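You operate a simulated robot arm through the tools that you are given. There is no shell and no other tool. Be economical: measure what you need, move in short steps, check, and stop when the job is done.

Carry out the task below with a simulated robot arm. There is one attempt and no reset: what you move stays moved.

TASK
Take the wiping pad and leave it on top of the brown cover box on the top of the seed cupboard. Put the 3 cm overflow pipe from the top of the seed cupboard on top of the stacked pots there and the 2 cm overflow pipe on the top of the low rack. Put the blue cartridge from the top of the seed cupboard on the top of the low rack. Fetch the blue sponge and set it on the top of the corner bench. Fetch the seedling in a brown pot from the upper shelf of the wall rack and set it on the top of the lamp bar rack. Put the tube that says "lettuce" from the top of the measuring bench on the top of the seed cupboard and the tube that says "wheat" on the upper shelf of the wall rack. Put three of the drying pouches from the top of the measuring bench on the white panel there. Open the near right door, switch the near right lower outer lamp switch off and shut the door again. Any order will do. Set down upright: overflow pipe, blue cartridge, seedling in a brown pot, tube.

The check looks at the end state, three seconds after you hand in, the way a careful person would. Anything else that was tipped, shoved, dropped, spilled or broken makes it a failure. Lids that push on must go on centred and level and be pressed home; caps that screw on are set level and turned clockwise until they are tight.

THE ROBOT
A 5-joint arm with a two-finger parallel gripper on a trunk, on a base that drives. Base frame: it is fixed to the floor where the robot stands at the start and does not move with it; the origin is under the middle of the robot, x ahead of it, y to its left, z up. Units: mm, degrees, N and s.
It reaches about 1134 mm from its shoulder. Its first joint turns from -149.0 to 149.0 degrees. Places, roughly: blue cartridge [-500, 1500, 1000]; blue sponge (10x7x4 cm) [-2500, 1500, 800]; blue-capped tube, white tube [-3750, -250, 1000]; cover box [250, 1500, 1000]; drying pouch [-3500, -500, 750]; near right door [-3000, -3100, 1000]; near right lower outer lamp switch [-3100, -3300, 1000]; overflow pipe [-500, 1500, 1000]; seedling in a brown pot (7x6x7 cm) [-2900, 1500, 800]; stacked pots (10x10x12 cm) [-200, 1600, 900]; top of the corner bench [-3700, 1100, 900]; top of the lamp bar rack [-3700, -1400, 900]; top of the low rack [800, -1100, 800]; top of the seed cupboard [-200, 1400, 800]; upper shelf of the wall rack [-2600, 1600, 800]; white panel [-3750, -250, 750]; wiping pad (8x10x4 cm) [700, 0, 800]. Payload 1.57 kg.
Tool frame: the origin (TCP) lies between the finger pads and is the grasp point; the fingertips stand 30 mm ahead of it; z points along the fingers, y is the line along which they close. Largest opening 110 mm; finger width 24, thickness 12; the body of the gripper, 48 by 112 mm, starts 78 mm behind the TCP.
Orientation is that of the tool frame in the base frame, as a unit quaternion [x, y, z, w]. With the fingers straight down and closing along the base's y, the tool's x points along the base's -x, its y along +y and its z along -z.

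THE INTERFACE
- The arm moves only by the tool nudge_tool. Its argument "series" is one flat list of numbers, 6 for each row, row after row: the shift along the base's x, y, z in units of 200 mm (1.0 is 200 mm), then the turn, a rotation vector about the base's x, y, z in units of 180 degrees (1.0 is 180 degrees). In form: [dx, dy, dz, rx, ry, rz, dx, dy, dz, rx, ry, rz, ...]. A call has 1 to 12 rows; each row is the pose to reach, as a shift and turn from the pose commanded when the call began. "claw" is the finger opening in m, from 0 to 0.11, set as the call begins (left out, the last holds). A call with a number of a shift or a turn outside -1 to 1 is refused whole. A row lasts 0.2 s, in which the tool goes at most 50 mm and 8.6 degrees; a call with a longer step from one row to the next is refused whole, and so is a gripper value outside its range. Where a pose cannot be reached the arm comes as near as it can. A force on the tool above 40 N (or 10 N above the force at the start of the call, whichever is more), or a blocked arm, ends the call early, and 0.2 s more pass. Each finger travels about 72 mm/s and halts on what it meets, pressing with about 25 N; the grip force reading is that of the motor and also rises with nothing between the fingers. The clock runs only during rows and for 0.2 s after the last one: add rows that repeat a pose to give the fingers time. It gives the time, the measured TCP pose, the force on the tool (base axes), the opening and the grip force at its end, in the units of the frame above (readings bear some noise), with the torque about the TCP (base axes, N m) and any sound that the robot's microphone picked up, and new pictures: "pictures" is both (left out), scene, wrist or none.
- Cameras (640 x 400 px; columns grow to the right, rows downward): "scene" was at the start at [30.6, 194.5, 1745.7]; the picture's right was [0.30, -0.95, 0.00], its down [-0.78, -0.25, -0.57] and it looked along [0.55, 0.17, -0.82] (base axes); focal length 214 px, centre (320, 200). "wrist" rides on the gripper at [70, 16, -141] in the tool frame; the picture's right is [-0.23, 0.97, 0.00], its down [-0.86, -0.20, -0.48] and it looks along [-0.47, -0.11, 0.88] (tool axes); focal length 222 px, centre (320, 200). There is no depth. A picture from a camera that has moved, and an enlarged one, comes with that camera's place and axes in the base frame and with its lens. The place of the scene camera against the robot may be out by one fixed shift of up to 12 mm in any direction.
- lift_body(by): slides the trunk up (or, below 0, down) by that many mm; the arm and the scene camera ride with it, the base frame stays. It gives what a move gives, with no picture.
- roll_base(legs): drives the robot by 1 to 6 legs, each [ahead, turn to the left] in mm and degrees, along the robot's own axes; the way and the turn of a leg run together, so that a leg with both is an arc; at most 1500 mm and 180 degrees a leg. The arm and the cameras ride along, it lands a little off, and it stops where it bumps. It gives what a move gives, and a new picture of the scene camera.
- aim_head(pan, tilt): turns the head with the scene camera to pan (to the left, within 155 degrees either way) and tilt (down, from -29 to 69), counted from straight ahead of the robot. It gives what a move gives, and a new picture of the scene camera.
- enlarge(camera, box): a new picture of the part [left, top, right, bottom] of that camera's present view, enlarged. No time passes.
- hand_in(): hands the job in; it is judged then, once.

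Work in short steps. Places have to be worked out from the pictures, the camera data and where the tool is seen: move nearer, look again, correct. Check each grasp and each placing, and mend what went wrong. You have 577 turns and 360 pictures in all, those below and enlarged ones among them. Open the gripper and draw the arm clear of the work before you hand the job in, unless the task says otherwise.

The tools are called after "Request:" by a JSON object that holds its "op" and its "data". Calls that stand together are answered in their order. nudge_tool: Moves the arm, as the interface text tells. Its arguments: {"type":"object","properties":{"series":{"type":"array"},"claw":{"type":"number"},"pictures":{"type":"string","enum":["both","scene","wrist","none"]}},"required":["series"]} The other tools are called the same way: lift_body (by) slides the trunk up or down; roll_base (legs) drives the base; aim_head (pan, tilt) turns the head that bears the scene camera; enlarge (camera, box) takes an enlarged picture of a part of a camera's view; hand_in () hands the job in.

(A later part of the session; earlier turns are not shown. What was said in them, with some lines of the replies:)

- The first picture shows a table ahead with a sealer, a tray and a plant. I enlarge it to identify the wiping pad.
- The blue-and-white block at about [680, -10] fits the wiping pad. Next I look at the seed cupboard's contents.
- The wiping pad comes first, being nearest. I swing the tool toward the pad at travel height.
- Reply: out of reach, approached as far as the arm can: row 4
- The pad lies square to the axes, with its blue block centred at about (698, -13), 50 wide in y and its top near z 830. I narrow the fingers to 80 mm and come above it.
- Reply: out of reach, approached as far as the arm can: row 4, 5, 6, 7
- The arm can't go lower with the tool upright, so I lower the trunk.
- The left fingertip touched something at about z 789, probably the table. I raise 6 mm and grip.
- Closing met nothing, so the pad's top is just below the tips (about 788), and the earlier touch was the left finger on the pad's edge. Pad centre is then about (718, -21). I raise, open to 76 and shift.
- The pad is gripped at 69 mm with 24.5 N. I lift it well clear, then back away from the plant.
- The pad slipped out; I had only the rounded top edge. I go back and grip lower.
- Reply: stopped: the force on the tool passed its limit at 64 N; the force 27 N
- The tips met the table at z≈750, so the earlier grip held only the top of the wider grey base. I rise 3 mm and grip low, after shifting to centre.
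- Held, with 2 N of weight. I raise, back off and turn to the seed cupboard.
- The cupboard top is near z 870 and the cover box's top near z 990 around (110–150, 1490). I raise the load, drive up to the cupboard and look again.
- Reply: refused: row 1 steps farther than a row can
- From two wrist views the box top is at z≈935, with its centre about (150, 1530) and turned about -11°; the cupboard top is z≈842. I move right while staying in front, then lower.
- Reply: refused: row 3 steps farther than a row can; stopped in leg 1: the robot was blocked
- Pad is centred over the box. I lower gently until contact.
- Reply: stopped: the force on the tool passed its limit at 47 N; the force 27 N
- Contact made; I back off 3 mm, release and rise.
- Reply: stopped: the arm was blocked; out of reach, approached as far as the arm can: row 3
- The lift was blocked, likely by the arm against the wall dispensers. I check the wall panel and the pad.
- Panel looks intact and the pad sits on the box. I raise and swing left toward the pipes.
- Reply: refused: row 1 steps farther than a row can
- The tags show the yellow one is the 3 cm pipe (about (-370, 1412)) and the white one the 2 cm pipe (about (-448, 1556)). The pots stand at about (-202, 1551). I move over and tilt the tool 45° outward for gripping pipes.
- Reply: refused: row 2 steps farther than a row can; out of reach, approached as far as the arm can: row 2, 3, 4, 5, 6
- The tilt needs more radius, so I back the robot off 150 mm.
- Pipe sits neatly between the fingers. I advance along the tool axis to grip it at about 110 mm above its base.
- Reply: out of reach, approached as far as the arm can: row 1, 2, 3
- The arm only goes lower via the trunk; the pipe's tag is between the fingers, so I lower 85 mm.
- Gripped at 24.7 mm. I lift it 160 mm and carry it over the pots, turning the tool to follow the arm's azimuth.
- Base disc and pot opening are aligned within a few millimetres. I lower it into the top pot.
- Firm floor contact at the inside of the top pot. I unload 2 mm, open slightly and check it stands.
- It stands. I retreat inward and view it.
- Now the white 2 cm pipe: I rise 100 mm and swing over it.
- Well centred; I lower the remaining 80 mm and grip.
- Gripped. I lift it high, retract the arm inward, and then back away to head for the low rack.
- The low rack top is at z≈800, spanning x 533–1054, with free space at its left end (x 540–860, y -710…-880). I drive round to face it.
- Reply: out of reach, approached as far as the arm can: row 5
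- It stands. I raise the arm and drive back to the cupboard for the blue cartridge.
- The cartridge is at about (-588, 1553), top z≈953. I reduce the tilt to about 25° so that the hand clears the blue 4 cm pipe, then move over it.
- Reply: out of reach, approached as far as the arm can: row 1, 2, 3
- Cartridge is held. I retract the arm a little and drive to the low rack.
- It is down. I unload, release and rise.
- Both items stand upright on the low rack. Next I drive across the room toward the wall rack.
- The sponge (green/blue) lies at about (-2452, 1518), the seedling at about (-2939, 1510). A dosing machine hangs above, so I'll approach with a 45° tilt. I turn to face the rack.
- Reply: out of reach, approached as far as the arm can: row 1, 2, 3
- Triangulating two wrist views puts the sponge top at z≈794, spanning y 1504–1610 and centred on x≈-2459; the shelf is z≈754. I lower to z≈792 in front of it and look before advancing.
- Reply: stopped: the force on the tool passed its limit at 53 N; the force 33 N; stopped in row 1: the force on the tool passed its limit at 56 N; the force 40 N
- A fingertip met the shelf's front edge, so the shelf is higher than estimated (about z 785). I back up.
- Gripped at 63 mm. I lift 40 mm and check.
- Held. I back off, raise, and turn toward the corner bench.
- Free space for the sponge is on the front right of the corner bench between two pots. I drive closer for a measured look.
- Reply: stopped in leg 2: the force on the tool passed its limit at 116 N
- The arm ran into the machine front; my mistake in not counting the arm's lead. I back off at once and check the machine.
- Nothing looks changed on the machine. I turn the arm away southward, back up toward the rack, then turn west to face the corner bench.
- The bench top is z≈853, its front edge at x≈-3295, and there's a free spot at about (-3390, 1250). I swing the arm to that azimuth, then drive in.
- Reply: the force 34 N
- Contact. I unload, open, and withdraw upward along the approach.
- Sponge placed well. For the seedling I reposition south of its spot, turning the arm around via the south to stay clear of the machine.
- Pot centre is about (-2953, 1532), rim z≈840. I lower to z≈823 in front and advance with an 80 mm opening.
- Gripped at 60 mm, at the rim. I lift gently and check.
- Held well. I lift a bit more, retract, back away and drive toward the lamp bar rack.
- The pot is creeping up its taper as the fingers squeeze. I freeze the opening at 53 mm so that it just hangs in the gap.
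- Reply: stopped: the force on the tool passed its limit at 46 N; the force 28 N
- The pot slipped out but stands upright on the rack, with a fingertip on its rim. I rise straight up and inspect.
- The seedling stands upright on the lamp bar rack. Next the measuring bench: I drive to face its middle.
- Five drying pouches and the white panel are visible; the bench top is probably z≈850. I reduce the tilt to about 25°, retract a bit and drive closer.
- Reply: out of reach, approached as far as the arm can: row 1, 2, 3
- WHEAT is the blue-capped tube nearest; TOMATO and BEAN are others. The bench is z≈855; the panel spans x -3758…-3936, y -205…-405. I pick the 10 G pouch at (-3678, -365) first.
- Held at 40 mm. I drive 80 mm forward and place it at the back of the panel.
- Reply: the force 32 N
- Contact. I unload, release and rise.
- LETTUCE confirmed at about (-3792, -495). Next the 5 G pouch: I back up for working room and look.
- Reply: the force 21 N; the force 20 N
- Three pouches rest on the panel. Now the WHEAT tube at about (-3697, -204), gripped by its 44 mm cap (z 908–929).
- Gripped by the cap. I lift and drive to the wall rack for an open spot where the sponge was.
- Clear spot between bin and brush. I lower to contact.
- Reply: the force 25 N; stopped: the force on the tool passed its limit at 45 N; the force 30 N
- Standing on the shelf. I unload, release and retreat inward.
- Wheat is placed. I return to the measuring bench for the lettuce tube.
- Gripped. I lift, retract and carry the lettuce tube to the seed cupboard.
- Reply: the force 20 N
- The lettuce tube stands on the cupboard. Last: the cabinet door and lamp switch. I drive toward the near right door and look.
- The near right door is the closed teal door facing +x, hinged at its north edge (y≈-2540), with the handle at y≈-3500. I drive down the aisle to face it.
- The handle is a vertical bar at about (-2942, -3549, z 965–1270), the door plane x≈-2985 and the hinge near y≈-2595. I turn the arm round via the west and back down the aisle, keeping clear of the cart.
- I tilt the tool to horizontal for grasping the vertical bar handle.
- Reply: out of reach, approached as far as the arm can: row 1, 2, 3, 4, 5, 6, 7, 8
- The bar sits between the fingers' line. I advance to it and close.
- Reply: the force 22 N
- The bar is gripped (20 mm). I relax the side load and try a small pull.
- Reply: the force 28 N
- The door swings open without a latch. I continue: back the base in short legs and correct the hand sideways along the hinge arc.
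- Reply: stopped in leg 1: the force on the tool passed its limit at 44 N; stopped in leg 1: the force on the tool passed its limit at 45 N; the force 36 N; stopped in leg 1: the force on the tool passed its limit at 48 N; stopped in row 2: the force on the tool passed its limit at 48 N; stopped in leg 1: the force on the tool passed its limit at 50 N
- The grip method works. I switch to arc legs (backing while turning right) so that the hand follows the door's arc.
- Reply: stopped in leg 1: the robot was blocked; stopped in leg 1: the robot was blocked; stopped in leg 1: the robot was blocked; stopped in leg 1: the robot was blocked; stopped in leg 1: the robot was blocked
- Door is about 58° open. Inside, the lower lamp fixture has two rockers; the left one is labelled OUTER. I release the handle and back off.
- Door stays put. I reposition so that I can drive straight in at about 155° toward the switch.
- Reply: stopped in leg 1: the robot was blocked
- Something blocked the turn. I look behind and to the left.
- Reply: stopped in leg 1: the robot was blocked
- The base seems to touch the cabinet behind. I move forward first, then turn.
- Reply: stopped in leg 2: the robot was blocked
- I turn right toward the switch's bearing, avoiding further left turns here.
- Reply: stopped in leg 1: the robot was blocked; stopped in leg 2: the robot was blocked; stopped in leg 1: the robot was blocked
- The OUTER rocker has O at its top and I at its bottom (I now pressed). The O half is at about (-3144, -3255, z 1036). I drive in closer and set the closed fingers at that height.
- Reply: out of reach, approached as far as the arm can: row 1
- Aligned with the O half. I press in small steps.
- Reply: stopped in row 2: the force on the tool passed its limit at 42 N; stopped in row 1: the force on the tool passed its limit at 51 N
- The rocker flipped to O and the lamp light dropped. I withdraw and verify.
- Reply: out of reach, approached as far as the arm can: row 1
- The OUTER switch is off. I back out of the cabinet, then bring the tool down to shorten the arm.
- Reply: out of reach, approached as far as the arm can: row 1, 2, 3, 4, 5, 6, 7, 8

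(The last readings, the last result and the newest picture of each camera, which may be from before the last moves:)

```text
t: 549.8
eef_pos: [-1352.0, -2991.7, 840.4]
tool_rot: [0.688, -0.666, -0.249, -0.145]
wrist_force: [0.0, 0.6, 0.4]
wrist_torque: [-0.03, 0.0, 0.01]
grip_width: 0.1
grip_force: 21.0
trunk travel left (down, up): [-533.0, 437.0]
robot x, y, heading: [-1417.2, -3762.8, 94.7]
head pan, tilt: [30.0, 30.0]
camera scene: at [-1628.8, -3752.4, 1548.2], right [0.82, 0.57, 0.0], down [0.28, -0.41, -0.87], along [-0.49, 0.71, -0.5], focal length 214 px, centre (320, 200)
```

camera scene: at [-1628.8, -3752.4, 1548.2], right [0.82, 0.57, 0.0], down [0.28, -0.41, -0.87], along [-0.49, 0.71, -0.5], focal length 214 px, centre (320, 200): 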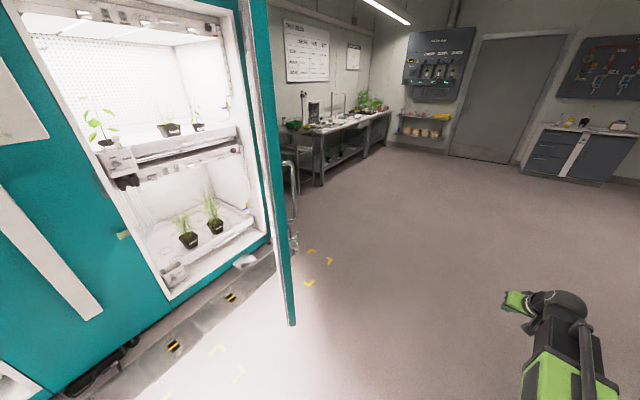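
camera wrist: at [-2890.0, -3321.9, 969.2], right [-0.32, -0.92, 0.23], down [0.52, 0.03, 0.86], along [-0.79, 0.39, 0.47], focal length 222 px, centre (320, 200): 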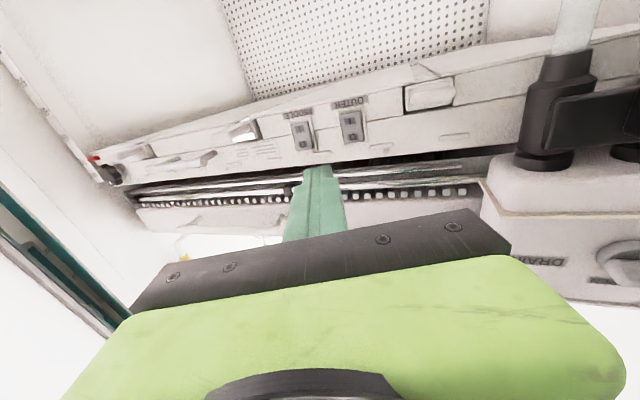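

Request:
{"op": "roll_base", "data": {"legs": [[1100, 0], [0, 57], [0, 57]]}}

Request:
{"op": "aim_head", "data": {"pan": 0, "tilt": 25}}

```text
t: 560.5
eef_pos: [-2242.3, -2934.6, 840.1]
tool_rot: [0.933, 0.216, -0.256, 0.131]
wrist_force: [-0.6, -1.0, 0.2]
wrist_torque: [0.01, -0.03, 0.01]
grip_width: 0.0
grip_force: 21.6
trunk travel left (down, up): [-533.0, 437.0]
robot x, y, heading: [-1492.2, -2717.1, -151.0]
head pan, tilt: [30.0, 30.0]
camera scene: at [-1407.0, -2928.6, 1548.2], right [-0.86, 0.51, 0.0], down [0.26, 0.43, -0.87], along [-0.44, -0.74, -0.5], focal length 214 px, centre (320, 200)
```

scene: 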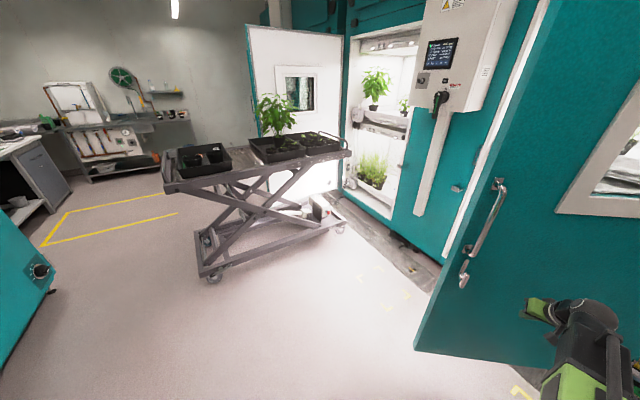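

```text
t: 561.4
eef_pos: [-2240.8, -2935.9, 839.3]
tool_rot: [0.933, 0.217, -0.256, 0.131]
wrist_force: [0.1, 0.0, 0.0]
wrist_torque: [-0.03, -0.01, 0.01]
grip_width: 0.0
grip_force: 21.2
trunk travel left (down, up): [-533.0, 437.0]
robot x, y, heading: [-1489.6, -2721.5, -150.8]
head pan, tilt: [0.0, 25.0]
camera scene: at [-1440.5, -2895.8, 1556.2], right [-0.49, 0.87, 0.0], down [0.37, 0.21, -0.91], along [-0.79, -0.44, -0.42], focal length 214 px, centre (320, 200)
```

scene: 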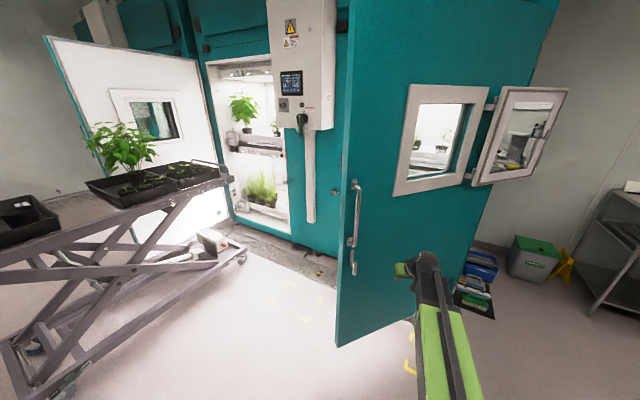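

I set the tool horizontal facing the door's outer face, then lower to z≈900, below the handle bar.

Request:
{"op": "nudge_tool", "data": {"series": [0, -0.07, 0.13, -0.0155, 0.0366, -0.0078, 0, -0.14, 0.26, -0.031, 0.0732, -0.0156, -0.03, -0.21, 0.38, -0.0465, 0.1098, -0.0234, -0.05, -0.28, 0.5, -0.062, 0.1464, -0.0312, -0.07, -0.35, 0.63, -0.0775, 0.183, -0.039, -0.09, -0.42, 0.75, -0.093, 0.2196, -0.0468, -0.11, -0.5, 0.88, -0.1085, 0.2562, -0.0546, -0.125, -0.57, 1.0, -0.124, 0.2927, -0.0624], "pictures": "none"}}

Request:
{"op": "lift_body", "data": {"by": -135}}

Request:
{"op": "nudge_tool", "data": {"series": [0, 0, 0, 0, 0, 0], "pictures": "both"}}

```text
t: 563.2
eef_pos: [-2264.2, -3049.9, 1038.9]
tool_rot: [0.697, 0.109, -0.689, 0.167]
wrist_force: [0.1, 0.7, -0.1]
wrist_torque: [0.0, 0.03, 0.04]
grip_width: 0.0
grip_force: 21.6
out of reach, approached as far as the arm can: row 1, 2, 3, 4, 5, 6, 7
trunk travel left (down, up): [-533.0, 437.0]
robot x, y, heading: [-1491.0, -2719.3, -150.8]
head pan, tilt: [0.0, 25.0]
```

```text
t: 564.8
eef_pos: [-2266.1, -3049.4, 903.1]
tool_rot: [0.698, 0.11, -0.688, 0.168]
wrist_force: [-0.6, 0.4, -0.7]
wrist_torque: [0.0, 0.0, 0.0]
grip_width: 0.1
grip_force: 21.6
trunk travel left (down, up): [-398.0, 572.0]
robot x, y, heading: [-1492.2, -2719.3, -150.8]
head pan, tilt: [0.0, 25.0]
```

```text
t: 565.2
eef_pos: [-2266.0, -3050.1, 903.8]
tool_rot: [0.698, 0.11, -0.688, 0.167]
wrist_force: [-0.1, -0.4, 0.8]
wrist_torque: [0.02, -0.01, 0.04]
grip_width: 0.3
grip_force: 21.5
trunk travel left (down, up): [-398.0, 572.0]
robot x, y, heading: [-1491.4, -2717.8, -150.9]
head pan, tilt: [0.0, 25.0]
camera scene: at [-1440.6, -2895.7, 1421.2], right [-0.49, 0.87, 0.0], down [0.37, 0.21, -0.91], along [-0.79, -0.44, -0.42], focal length 214 px, centre (320, 200)
camera wrist: at [-2127.5, -3015.9, 836.0], right [0.37, -0.88, 0.31], down [0.34, 0.43, 0.83], along [-0.87, -0.2, 0.46], focal length 222 px, centre (320, 200)
```

scene: 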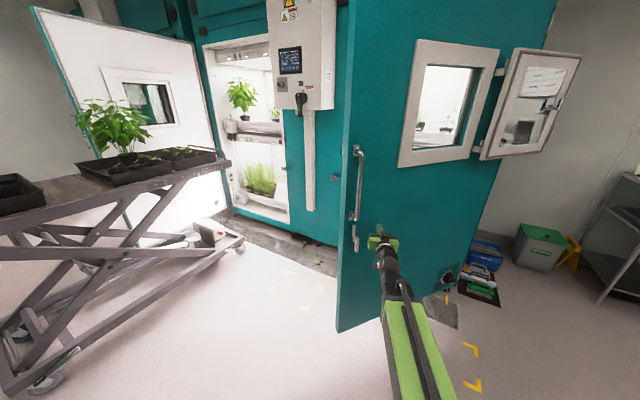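
wrist: 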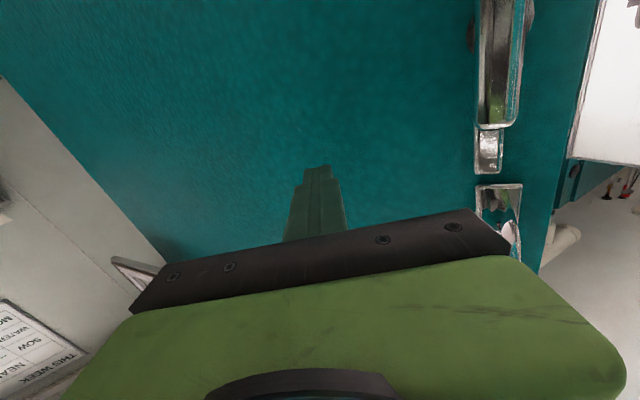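

Fingertips face the door beside the handle. I push the door closed by driving forward in stages.

Request:
{"op": "roll_base", "data": {"legs": [[200, 0]]}}

Request:
{"op": "roll_base", "data": {"legs": [[150, 0]]}}

```text
t: 566.8
eef_pos: [-2440.1, -3146.5, 904.5]
tool_rot: [0.697, 0.111, -0.688, 0.168]
wrist_force: [0.4, 0.3, 0.4]
wrist_torque: [0.0, 0.03, 0.02]
grip_width: 0.0
grip_force: 21.7
trunk travel left (down, up): [-398.0, 572.0]
robot x, y, heading: [-1664.5, -2813.2, -150.9]
head pan, tilt: [0.0, 25.0]
camera scene: at [-1614.4, -2992.6, 1421.2], right [-0.49, 0.87, 0.0], down [0.37, 0.21, -0.91], along [-0.79, -0.44, -0.42], focal length 214 px, centre (320, 200)
```

scene: 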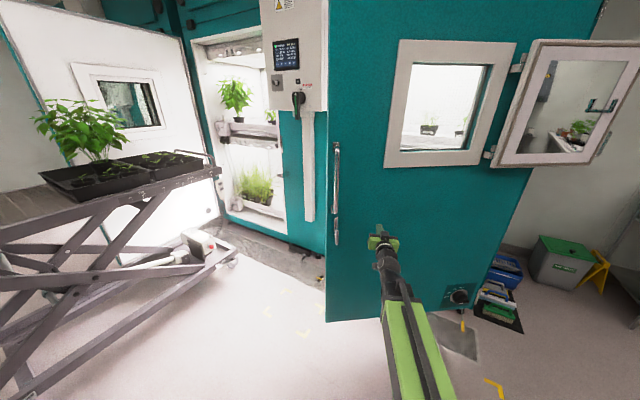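

```text
t: 568.2
eef_pos: [-2572.8, -3219.7, 904.5]
tool_rot: [0.698, 0.109, -0.688, 0.167]
wrist_force: [0.4, 0.6, 0.5]
wrist_torque: [0.03, 0.0, 0.02]
grip_width: 0.2
grip_force: 21.5
trunk travel left (down, up): [-398.0, 572.0]
robot x, y, heading: [-1795.8, -2889.4, -150.8]
head pan, tilt: [0.0, 25.0]
camera scene: at [-1747.2, -3066.5, 1421.2], right [-0.49, 0.87, 0.0], down [0.37, 0.21, -0.91], along [-0.79, -0.44, -0.42], focal length 214 px, centre (320, 200)
```

scene: 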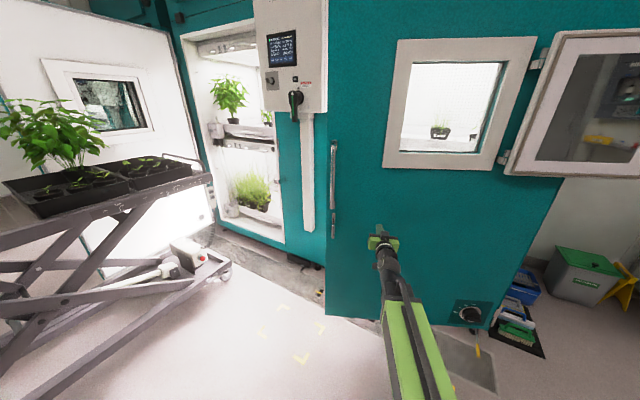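

Request:
{"op": "roll_base", "data": {"legs": [[150, 0]]}}

Request:
{"op": "roll_base", "data": {"legs": [[120, 0]]}}

```text
t: 569.6
eef_pos: [-2705.0, -3292.8, 904.2]
tool_rot: [0.697, 0.11, -0.688, 0.167]
wrist_force: [0.0, 0.9, -0.4]
wrist_torque: [0.03, 0.03, 0.01]
grip_width: 0.0
grip_force: 21.1
trunk travel left (down, up): [-398.0, 572.0]
robot x, y, heading: [-1926.9, -2963.0, -150.8]
head pan, tilt: [0.0, 25.0]
camera scene: at [-1879.2, -3140.0, 1421.2], right [-0.49, 0.87, 0.0], down [0.37, 0.21, -0.91], along [-0.79, -0.44, -0.42], focal length 214 px, centre (320, 200)
```

scene: 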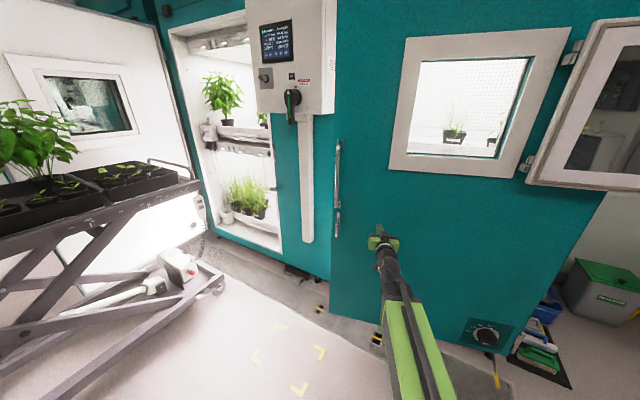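

```text
t: 570.8
eef_pos: [-2809.4, -3354.0, 904.4]
tool_rot: [0.697, 0.112, -0.688, 0.168]
wrist_force: [0.2, 0.3, 0.4]
wrist_torque: [0.02, 0.0, -0.04]
grip_width: 0.0
grip_force: 21.4
trunk travel left (down, up): [-398.0, 572.0]
robot x, y, heading: [-2032.4, -3022.4, -151.0]
head pan, tilt: [0.0, 25.0]
camera scene: at [-1984.3, -3198.6, 1421.2], right [-0.49, 0.87, 0.0], down [0.37, 0.21, -0.91], along [-0.79, -0.44, -0.42], focal length 214 px, centre (320, 200)
```

scene: 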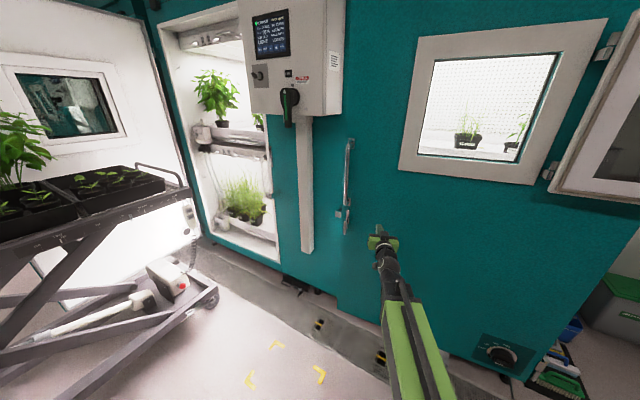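

Request:
{"op": "roll_base", "data": {"legs": [[110, 0]]}}

Request:
{"op": "roll_base", "data": {"legs": [[40, 0]]}}

Request:
{"op": "enlarge", "data": {"camera": "scene", "box": [240, 80, 440, 320]}}

```text
t: 572.0
eef_pos: [-2907.0, -3411.1, 902.4]
tool_rot: [0.697, 0.111, -0.688, 0.169]
wrist_force: [0.1, -0.8, -0.3]
wrist_torque: [-0.01, 0.01, 0.02]
grip_width: 0.2
grip_force: 20.5
trunk travel left (down, up): [-398.0, 572.0]
robot x, y, heading: [-2132.4, -3076.7, -150.7]
head pan, tilt: [0.0, 25.0]
camera scene: at [-2082.0, -3253.0, 1421.2], right [-0.49, 0.87, 0.0], down [0.37, 0.21, -0.91], along [-0.79, -0.44, -0.42], focal length 214 px, centre (320, 200)
```

scene: 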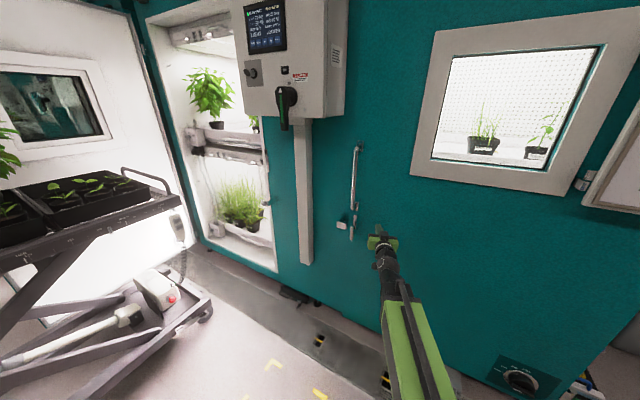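

```text
t: 572.9
eef_pos: [-2942.1, -3431.1, 903.5]
tool_rot: [0.697, 0.112, -0.688, 0.168]
wrist_force: [0.7, -0.1, -1.2]
wrist_torque: [0.02, 0.01, 0.03]
grip_width: 0.0
grip_force: 21.5
trunk travel left (down, up): [-398.0, 572.0]
robot x, y, heading: [-2166.4, -3097.3, -150.6]
head pan, tilt: [0.0, 25.0]
camera scene: at [-2117.5, -3272.8, 1421.2], right [-0.49, 0.87, 0.0], down [0.37, 0.21, -0.91], along [-0.79, -0.44, -0.42], focal length 214 px, centre (320, 200)
```

scene: 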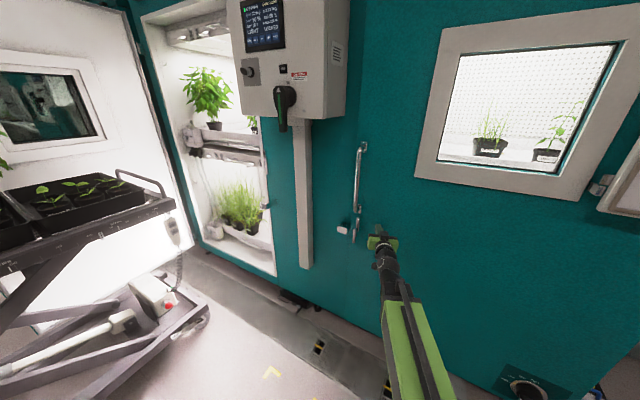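

```text
1.67 times, centred on (340, 200) of scene
camera zoom: at [-2117.5, -3272.8, 1421.2], right [-0.49, 0.87, 0.0], down [0.37, 0.21, -0.91], along [-0.79, -0.44, -0.42], focal length 358 px, centre (287, 200)
```

zoom: 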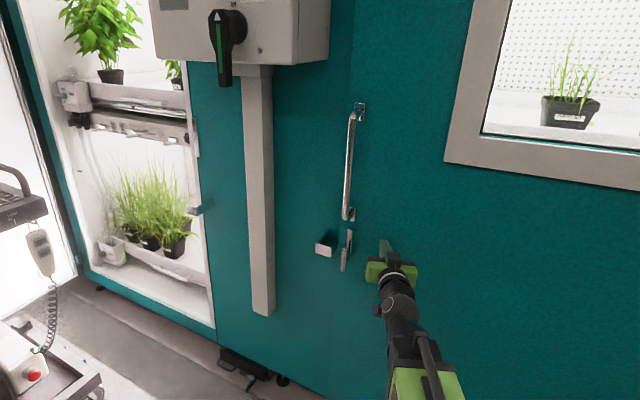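

Nearly shut. I press the last bit until there's firm resistance.

Request:
{"op": "nudge_tool", "data": {"series": [-0.06, 0, 0, 0, 0, 0, -0.12, 0, 0, 0, 0, 0, -0.18, 0, 0, 0, 0, 0, -0.24, 0, 0, 0, 0, 0], "pictures": "none"}}

Request:
{"op": "nudge_tool", "data": {"series": [-0.04, 0, 0, 0, 0, 0, -0.08, 0, 0, 0, 0, 0, -0.12, 0, 0, 0, 0, 0], "pictures": "both"}}

Request:
{"op": "enlarge", "data": {"camera": "scene", "box": [270, 100, 410, 280]}}

```text
t: 573.4
eef_pos: [-2950.1, -3430.2, 901.3]
tool_rot: [0.699, 0.111, -0.686, 0.169]
wrist_force: [16.1, 6.1, 1.3]
wrist_torque: [-0.07, 0.21, -0.19]
grip_width: 0.3
grip_force: 22.0
out of reach, approached as far as the arm can: row 2
trunk travel left (down, up): [-398.0, 572.0]
robot x, y, heading: [-2166.9, -3095.3, -150.6]
head pan, tilt: [0.0, 25.0]
stopped in row 2: the force on the tool passed its limit at 48 N (the readings are from after the stop); the commanded pose is now the measured one
```

```text
t: 573.7
eef_pos: [-2950.9, -3431.1, 904.3]
tool_rot: [0.7, 0.112, -0.685, 0.17]
wrist_force: [16.9, 4.8, 6.9]
wrist_torque: [-0.08, 0.39, -0.12]
grip_width: 0.2
grip_force: 21.0
trunk travel left (down, up): [-398.0, 572.0]
robot x, y, heading: [-2166.0, -3096.1, -150.7]
head pan, tilt: [0.0, 25.0]
stopped in row 1: the force on the tool passed its limit at 54 N (the readings are from after the stop); the commanded pose is now the measured one
camera scene: at [-2115.1, -3272.0, 1421.5], right [-0.49, 0.87, 0.0], down [0.37, 0.21, -0.91], along [-0.79, -0.44, -0.42], focal length 214 px, centre (320, 200)
camera wrist: at [-2811.8, -3396.1, 836.9], right [0.37, -0.88, 0.31], down [0.33, 0.43, 0.84], along [-0.87, -0.21, 0.45], focal length 222 px, centre (320, 200)
```

scene: 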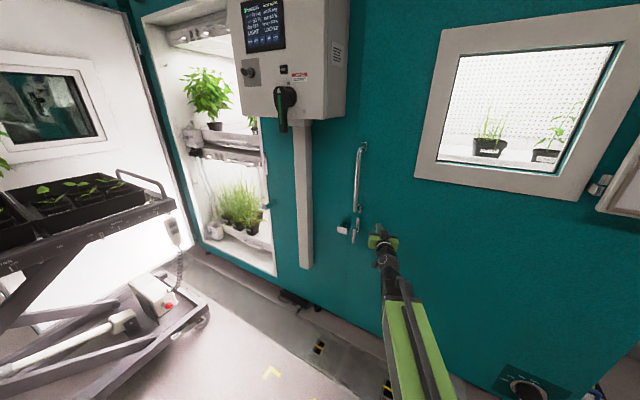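
wrist: 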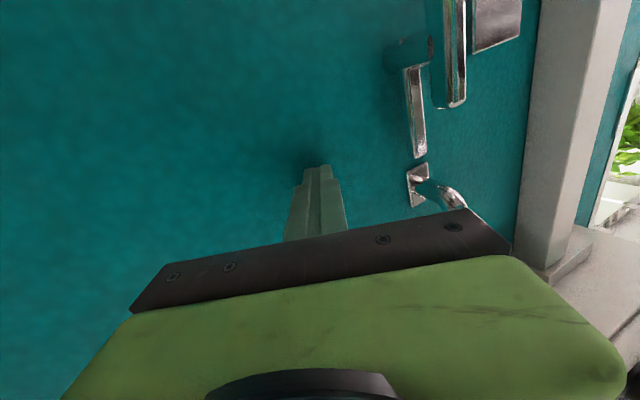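

```text
2.22 times, centred on (340, 190) of scene
camera zoom: at [-2115.1, -3272.0, 1421.5], right [-0.49, 0.87, 0.0], down [0.37, 0.21, -0.91], along [-0.79, -0.44, -0.42], focal length 477 px, centre (276, 222)
```

zoom: 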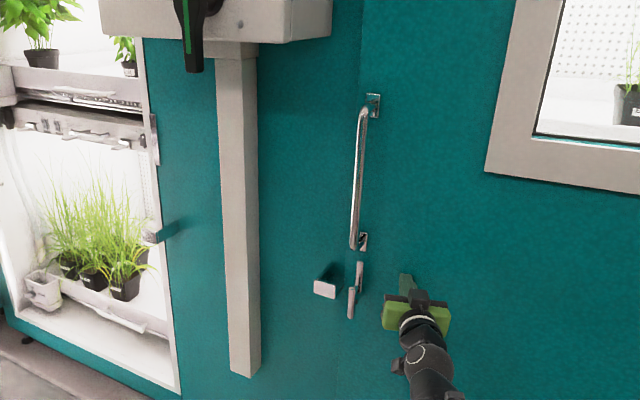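

The door is shut firmly. I back away, open the gripper, and take a last look.

Request:
{"op": "roll_base", "data": {"legs": [[-400, 0]]}}

Request:
{"op": "nudge_tool", "data": {"series": [0, 0, 0, 0, 0, 0, 0, 0, 0, 0, 0, 0, 0, 0, 0, 0, 0, 0], "claw": 0.09, "pictures": "none"}}

Request:
{"op": "enlarge", "data": {"camera": "scene", "box": [200, 40, 480, 300]}}

```text
t: 576.1
eef_pos: [-2617.7, -3238.1, 901.8]
tool_rot: [0.701, 0.108, -0.685, 0.167]
wrist_force: [0.3, -0.1, 0.3]
wrist_torque: [0.02, -0.04, 0.01]
grip_width: 0.1
grip_force: 21.4
trunk travel left (down, up): [-398.0, 572.0]
robot x, y, heading: [-1831.0, -2905.0, -151.3]
head pan, tilt: [0.0, 25.0]
stopped in leg 1: the robot was blocked; the commanded pose is now the measured one
camera scene: at [-1782.9, -3085.0, 1421.2], right [-0.48, 0.88, 0.0], down [0.37, 0.2, -0.91], along [-0.8, -0.43, -0.42], focal length 214 px, centre (320, 200)
```

scene: 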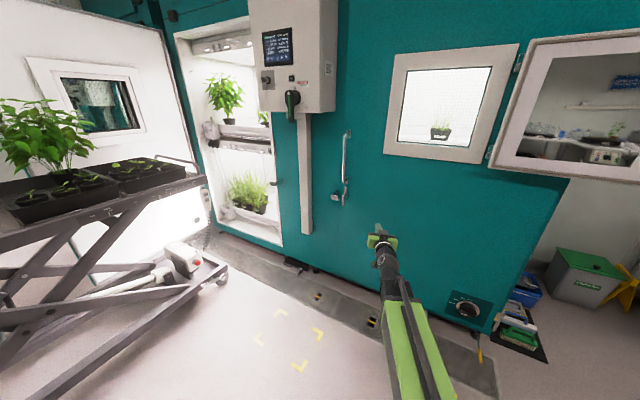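

```text
t: 576.9
eef_pos: [-2618.0, -3239.5, 900.4]
tool_rot: [0.701, 0.108, -0.685, 0.166]
wrist_force: [-0.3, 0.6, 0.0]
wrist_torque: [0.01, 0.01, -0.03]
grip_width: 89.9
grip_force: 0.1
trunk travel left (down, up): [-398.0, 572.0]
robot x, y, heading: [-1826.4, -2906.0, -151.6]
head pan, tilt: [0.0, 25.0]
```

```text
1.54 times, centred on (340, 170) of scene
camera zoom: at [-1783.2, -3085.2, 1421.2], right [-0.48, 0.88, 0.0], down [0.37, 0.2, -0.91], along [-0.8, -0.43, -0.42], focal length 330 px, centre (289, 246)
```

zoom: 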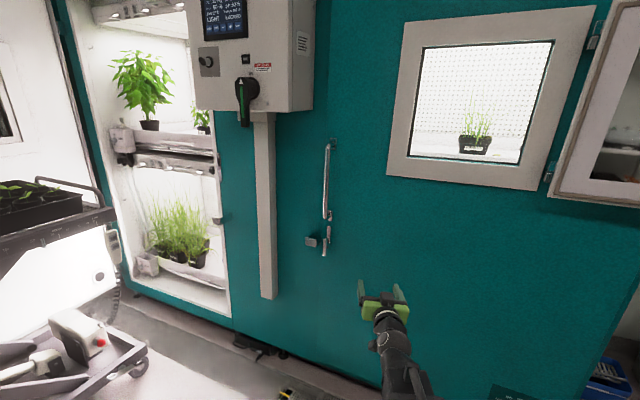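

The door is flush and everything is placed; the gripper is open and the arm clear.

Request:
{"op": "hand_in", "data": {}}

```text
The job is handed in.
```

I handed the job in with every item on the list done, but the arm made two unplanned contacts that could count against it.

**Placed:**
- The wiping pad is on the cover box.
- The 3 cm pipe is upright in the top pot of the stack; the 2 cm pipe and the blue cartridge are upright on the low rack.
- The blue sponge is on the corner bench, and the seedling is upright on the lamp bar rack.
- The lettuce tube is on the seed cupboard and the wheat tube is on the wall rack's upper shelf.
- Three drying pouches are on the white panel.
- The near right lower outer lamp switch is off and the door is shut again.

**What went wrong on the way:**
- **Dosing machine:** the arm hit its front at about 116 N while I was carrying the sponge. Nothing looked changed in the pictures afterwards.
- **Cupboard wall:** the arm was blocked by the wall fittings above the cupboard when I rose from placing the pad. The panel looked intact.
- **Seedling:** the pot slipped out of the grip over the lamp bar rack, and a fingertip pressed on its rim. It landed upright and looked intact, with no soil spilled that I could see.
- **Near the cabinet door:** the base reported being blocked on several turns and moves, and I did not find out why. The pictures gave no sign that I pushed the cart or the cabinets, but I did not check this closely.
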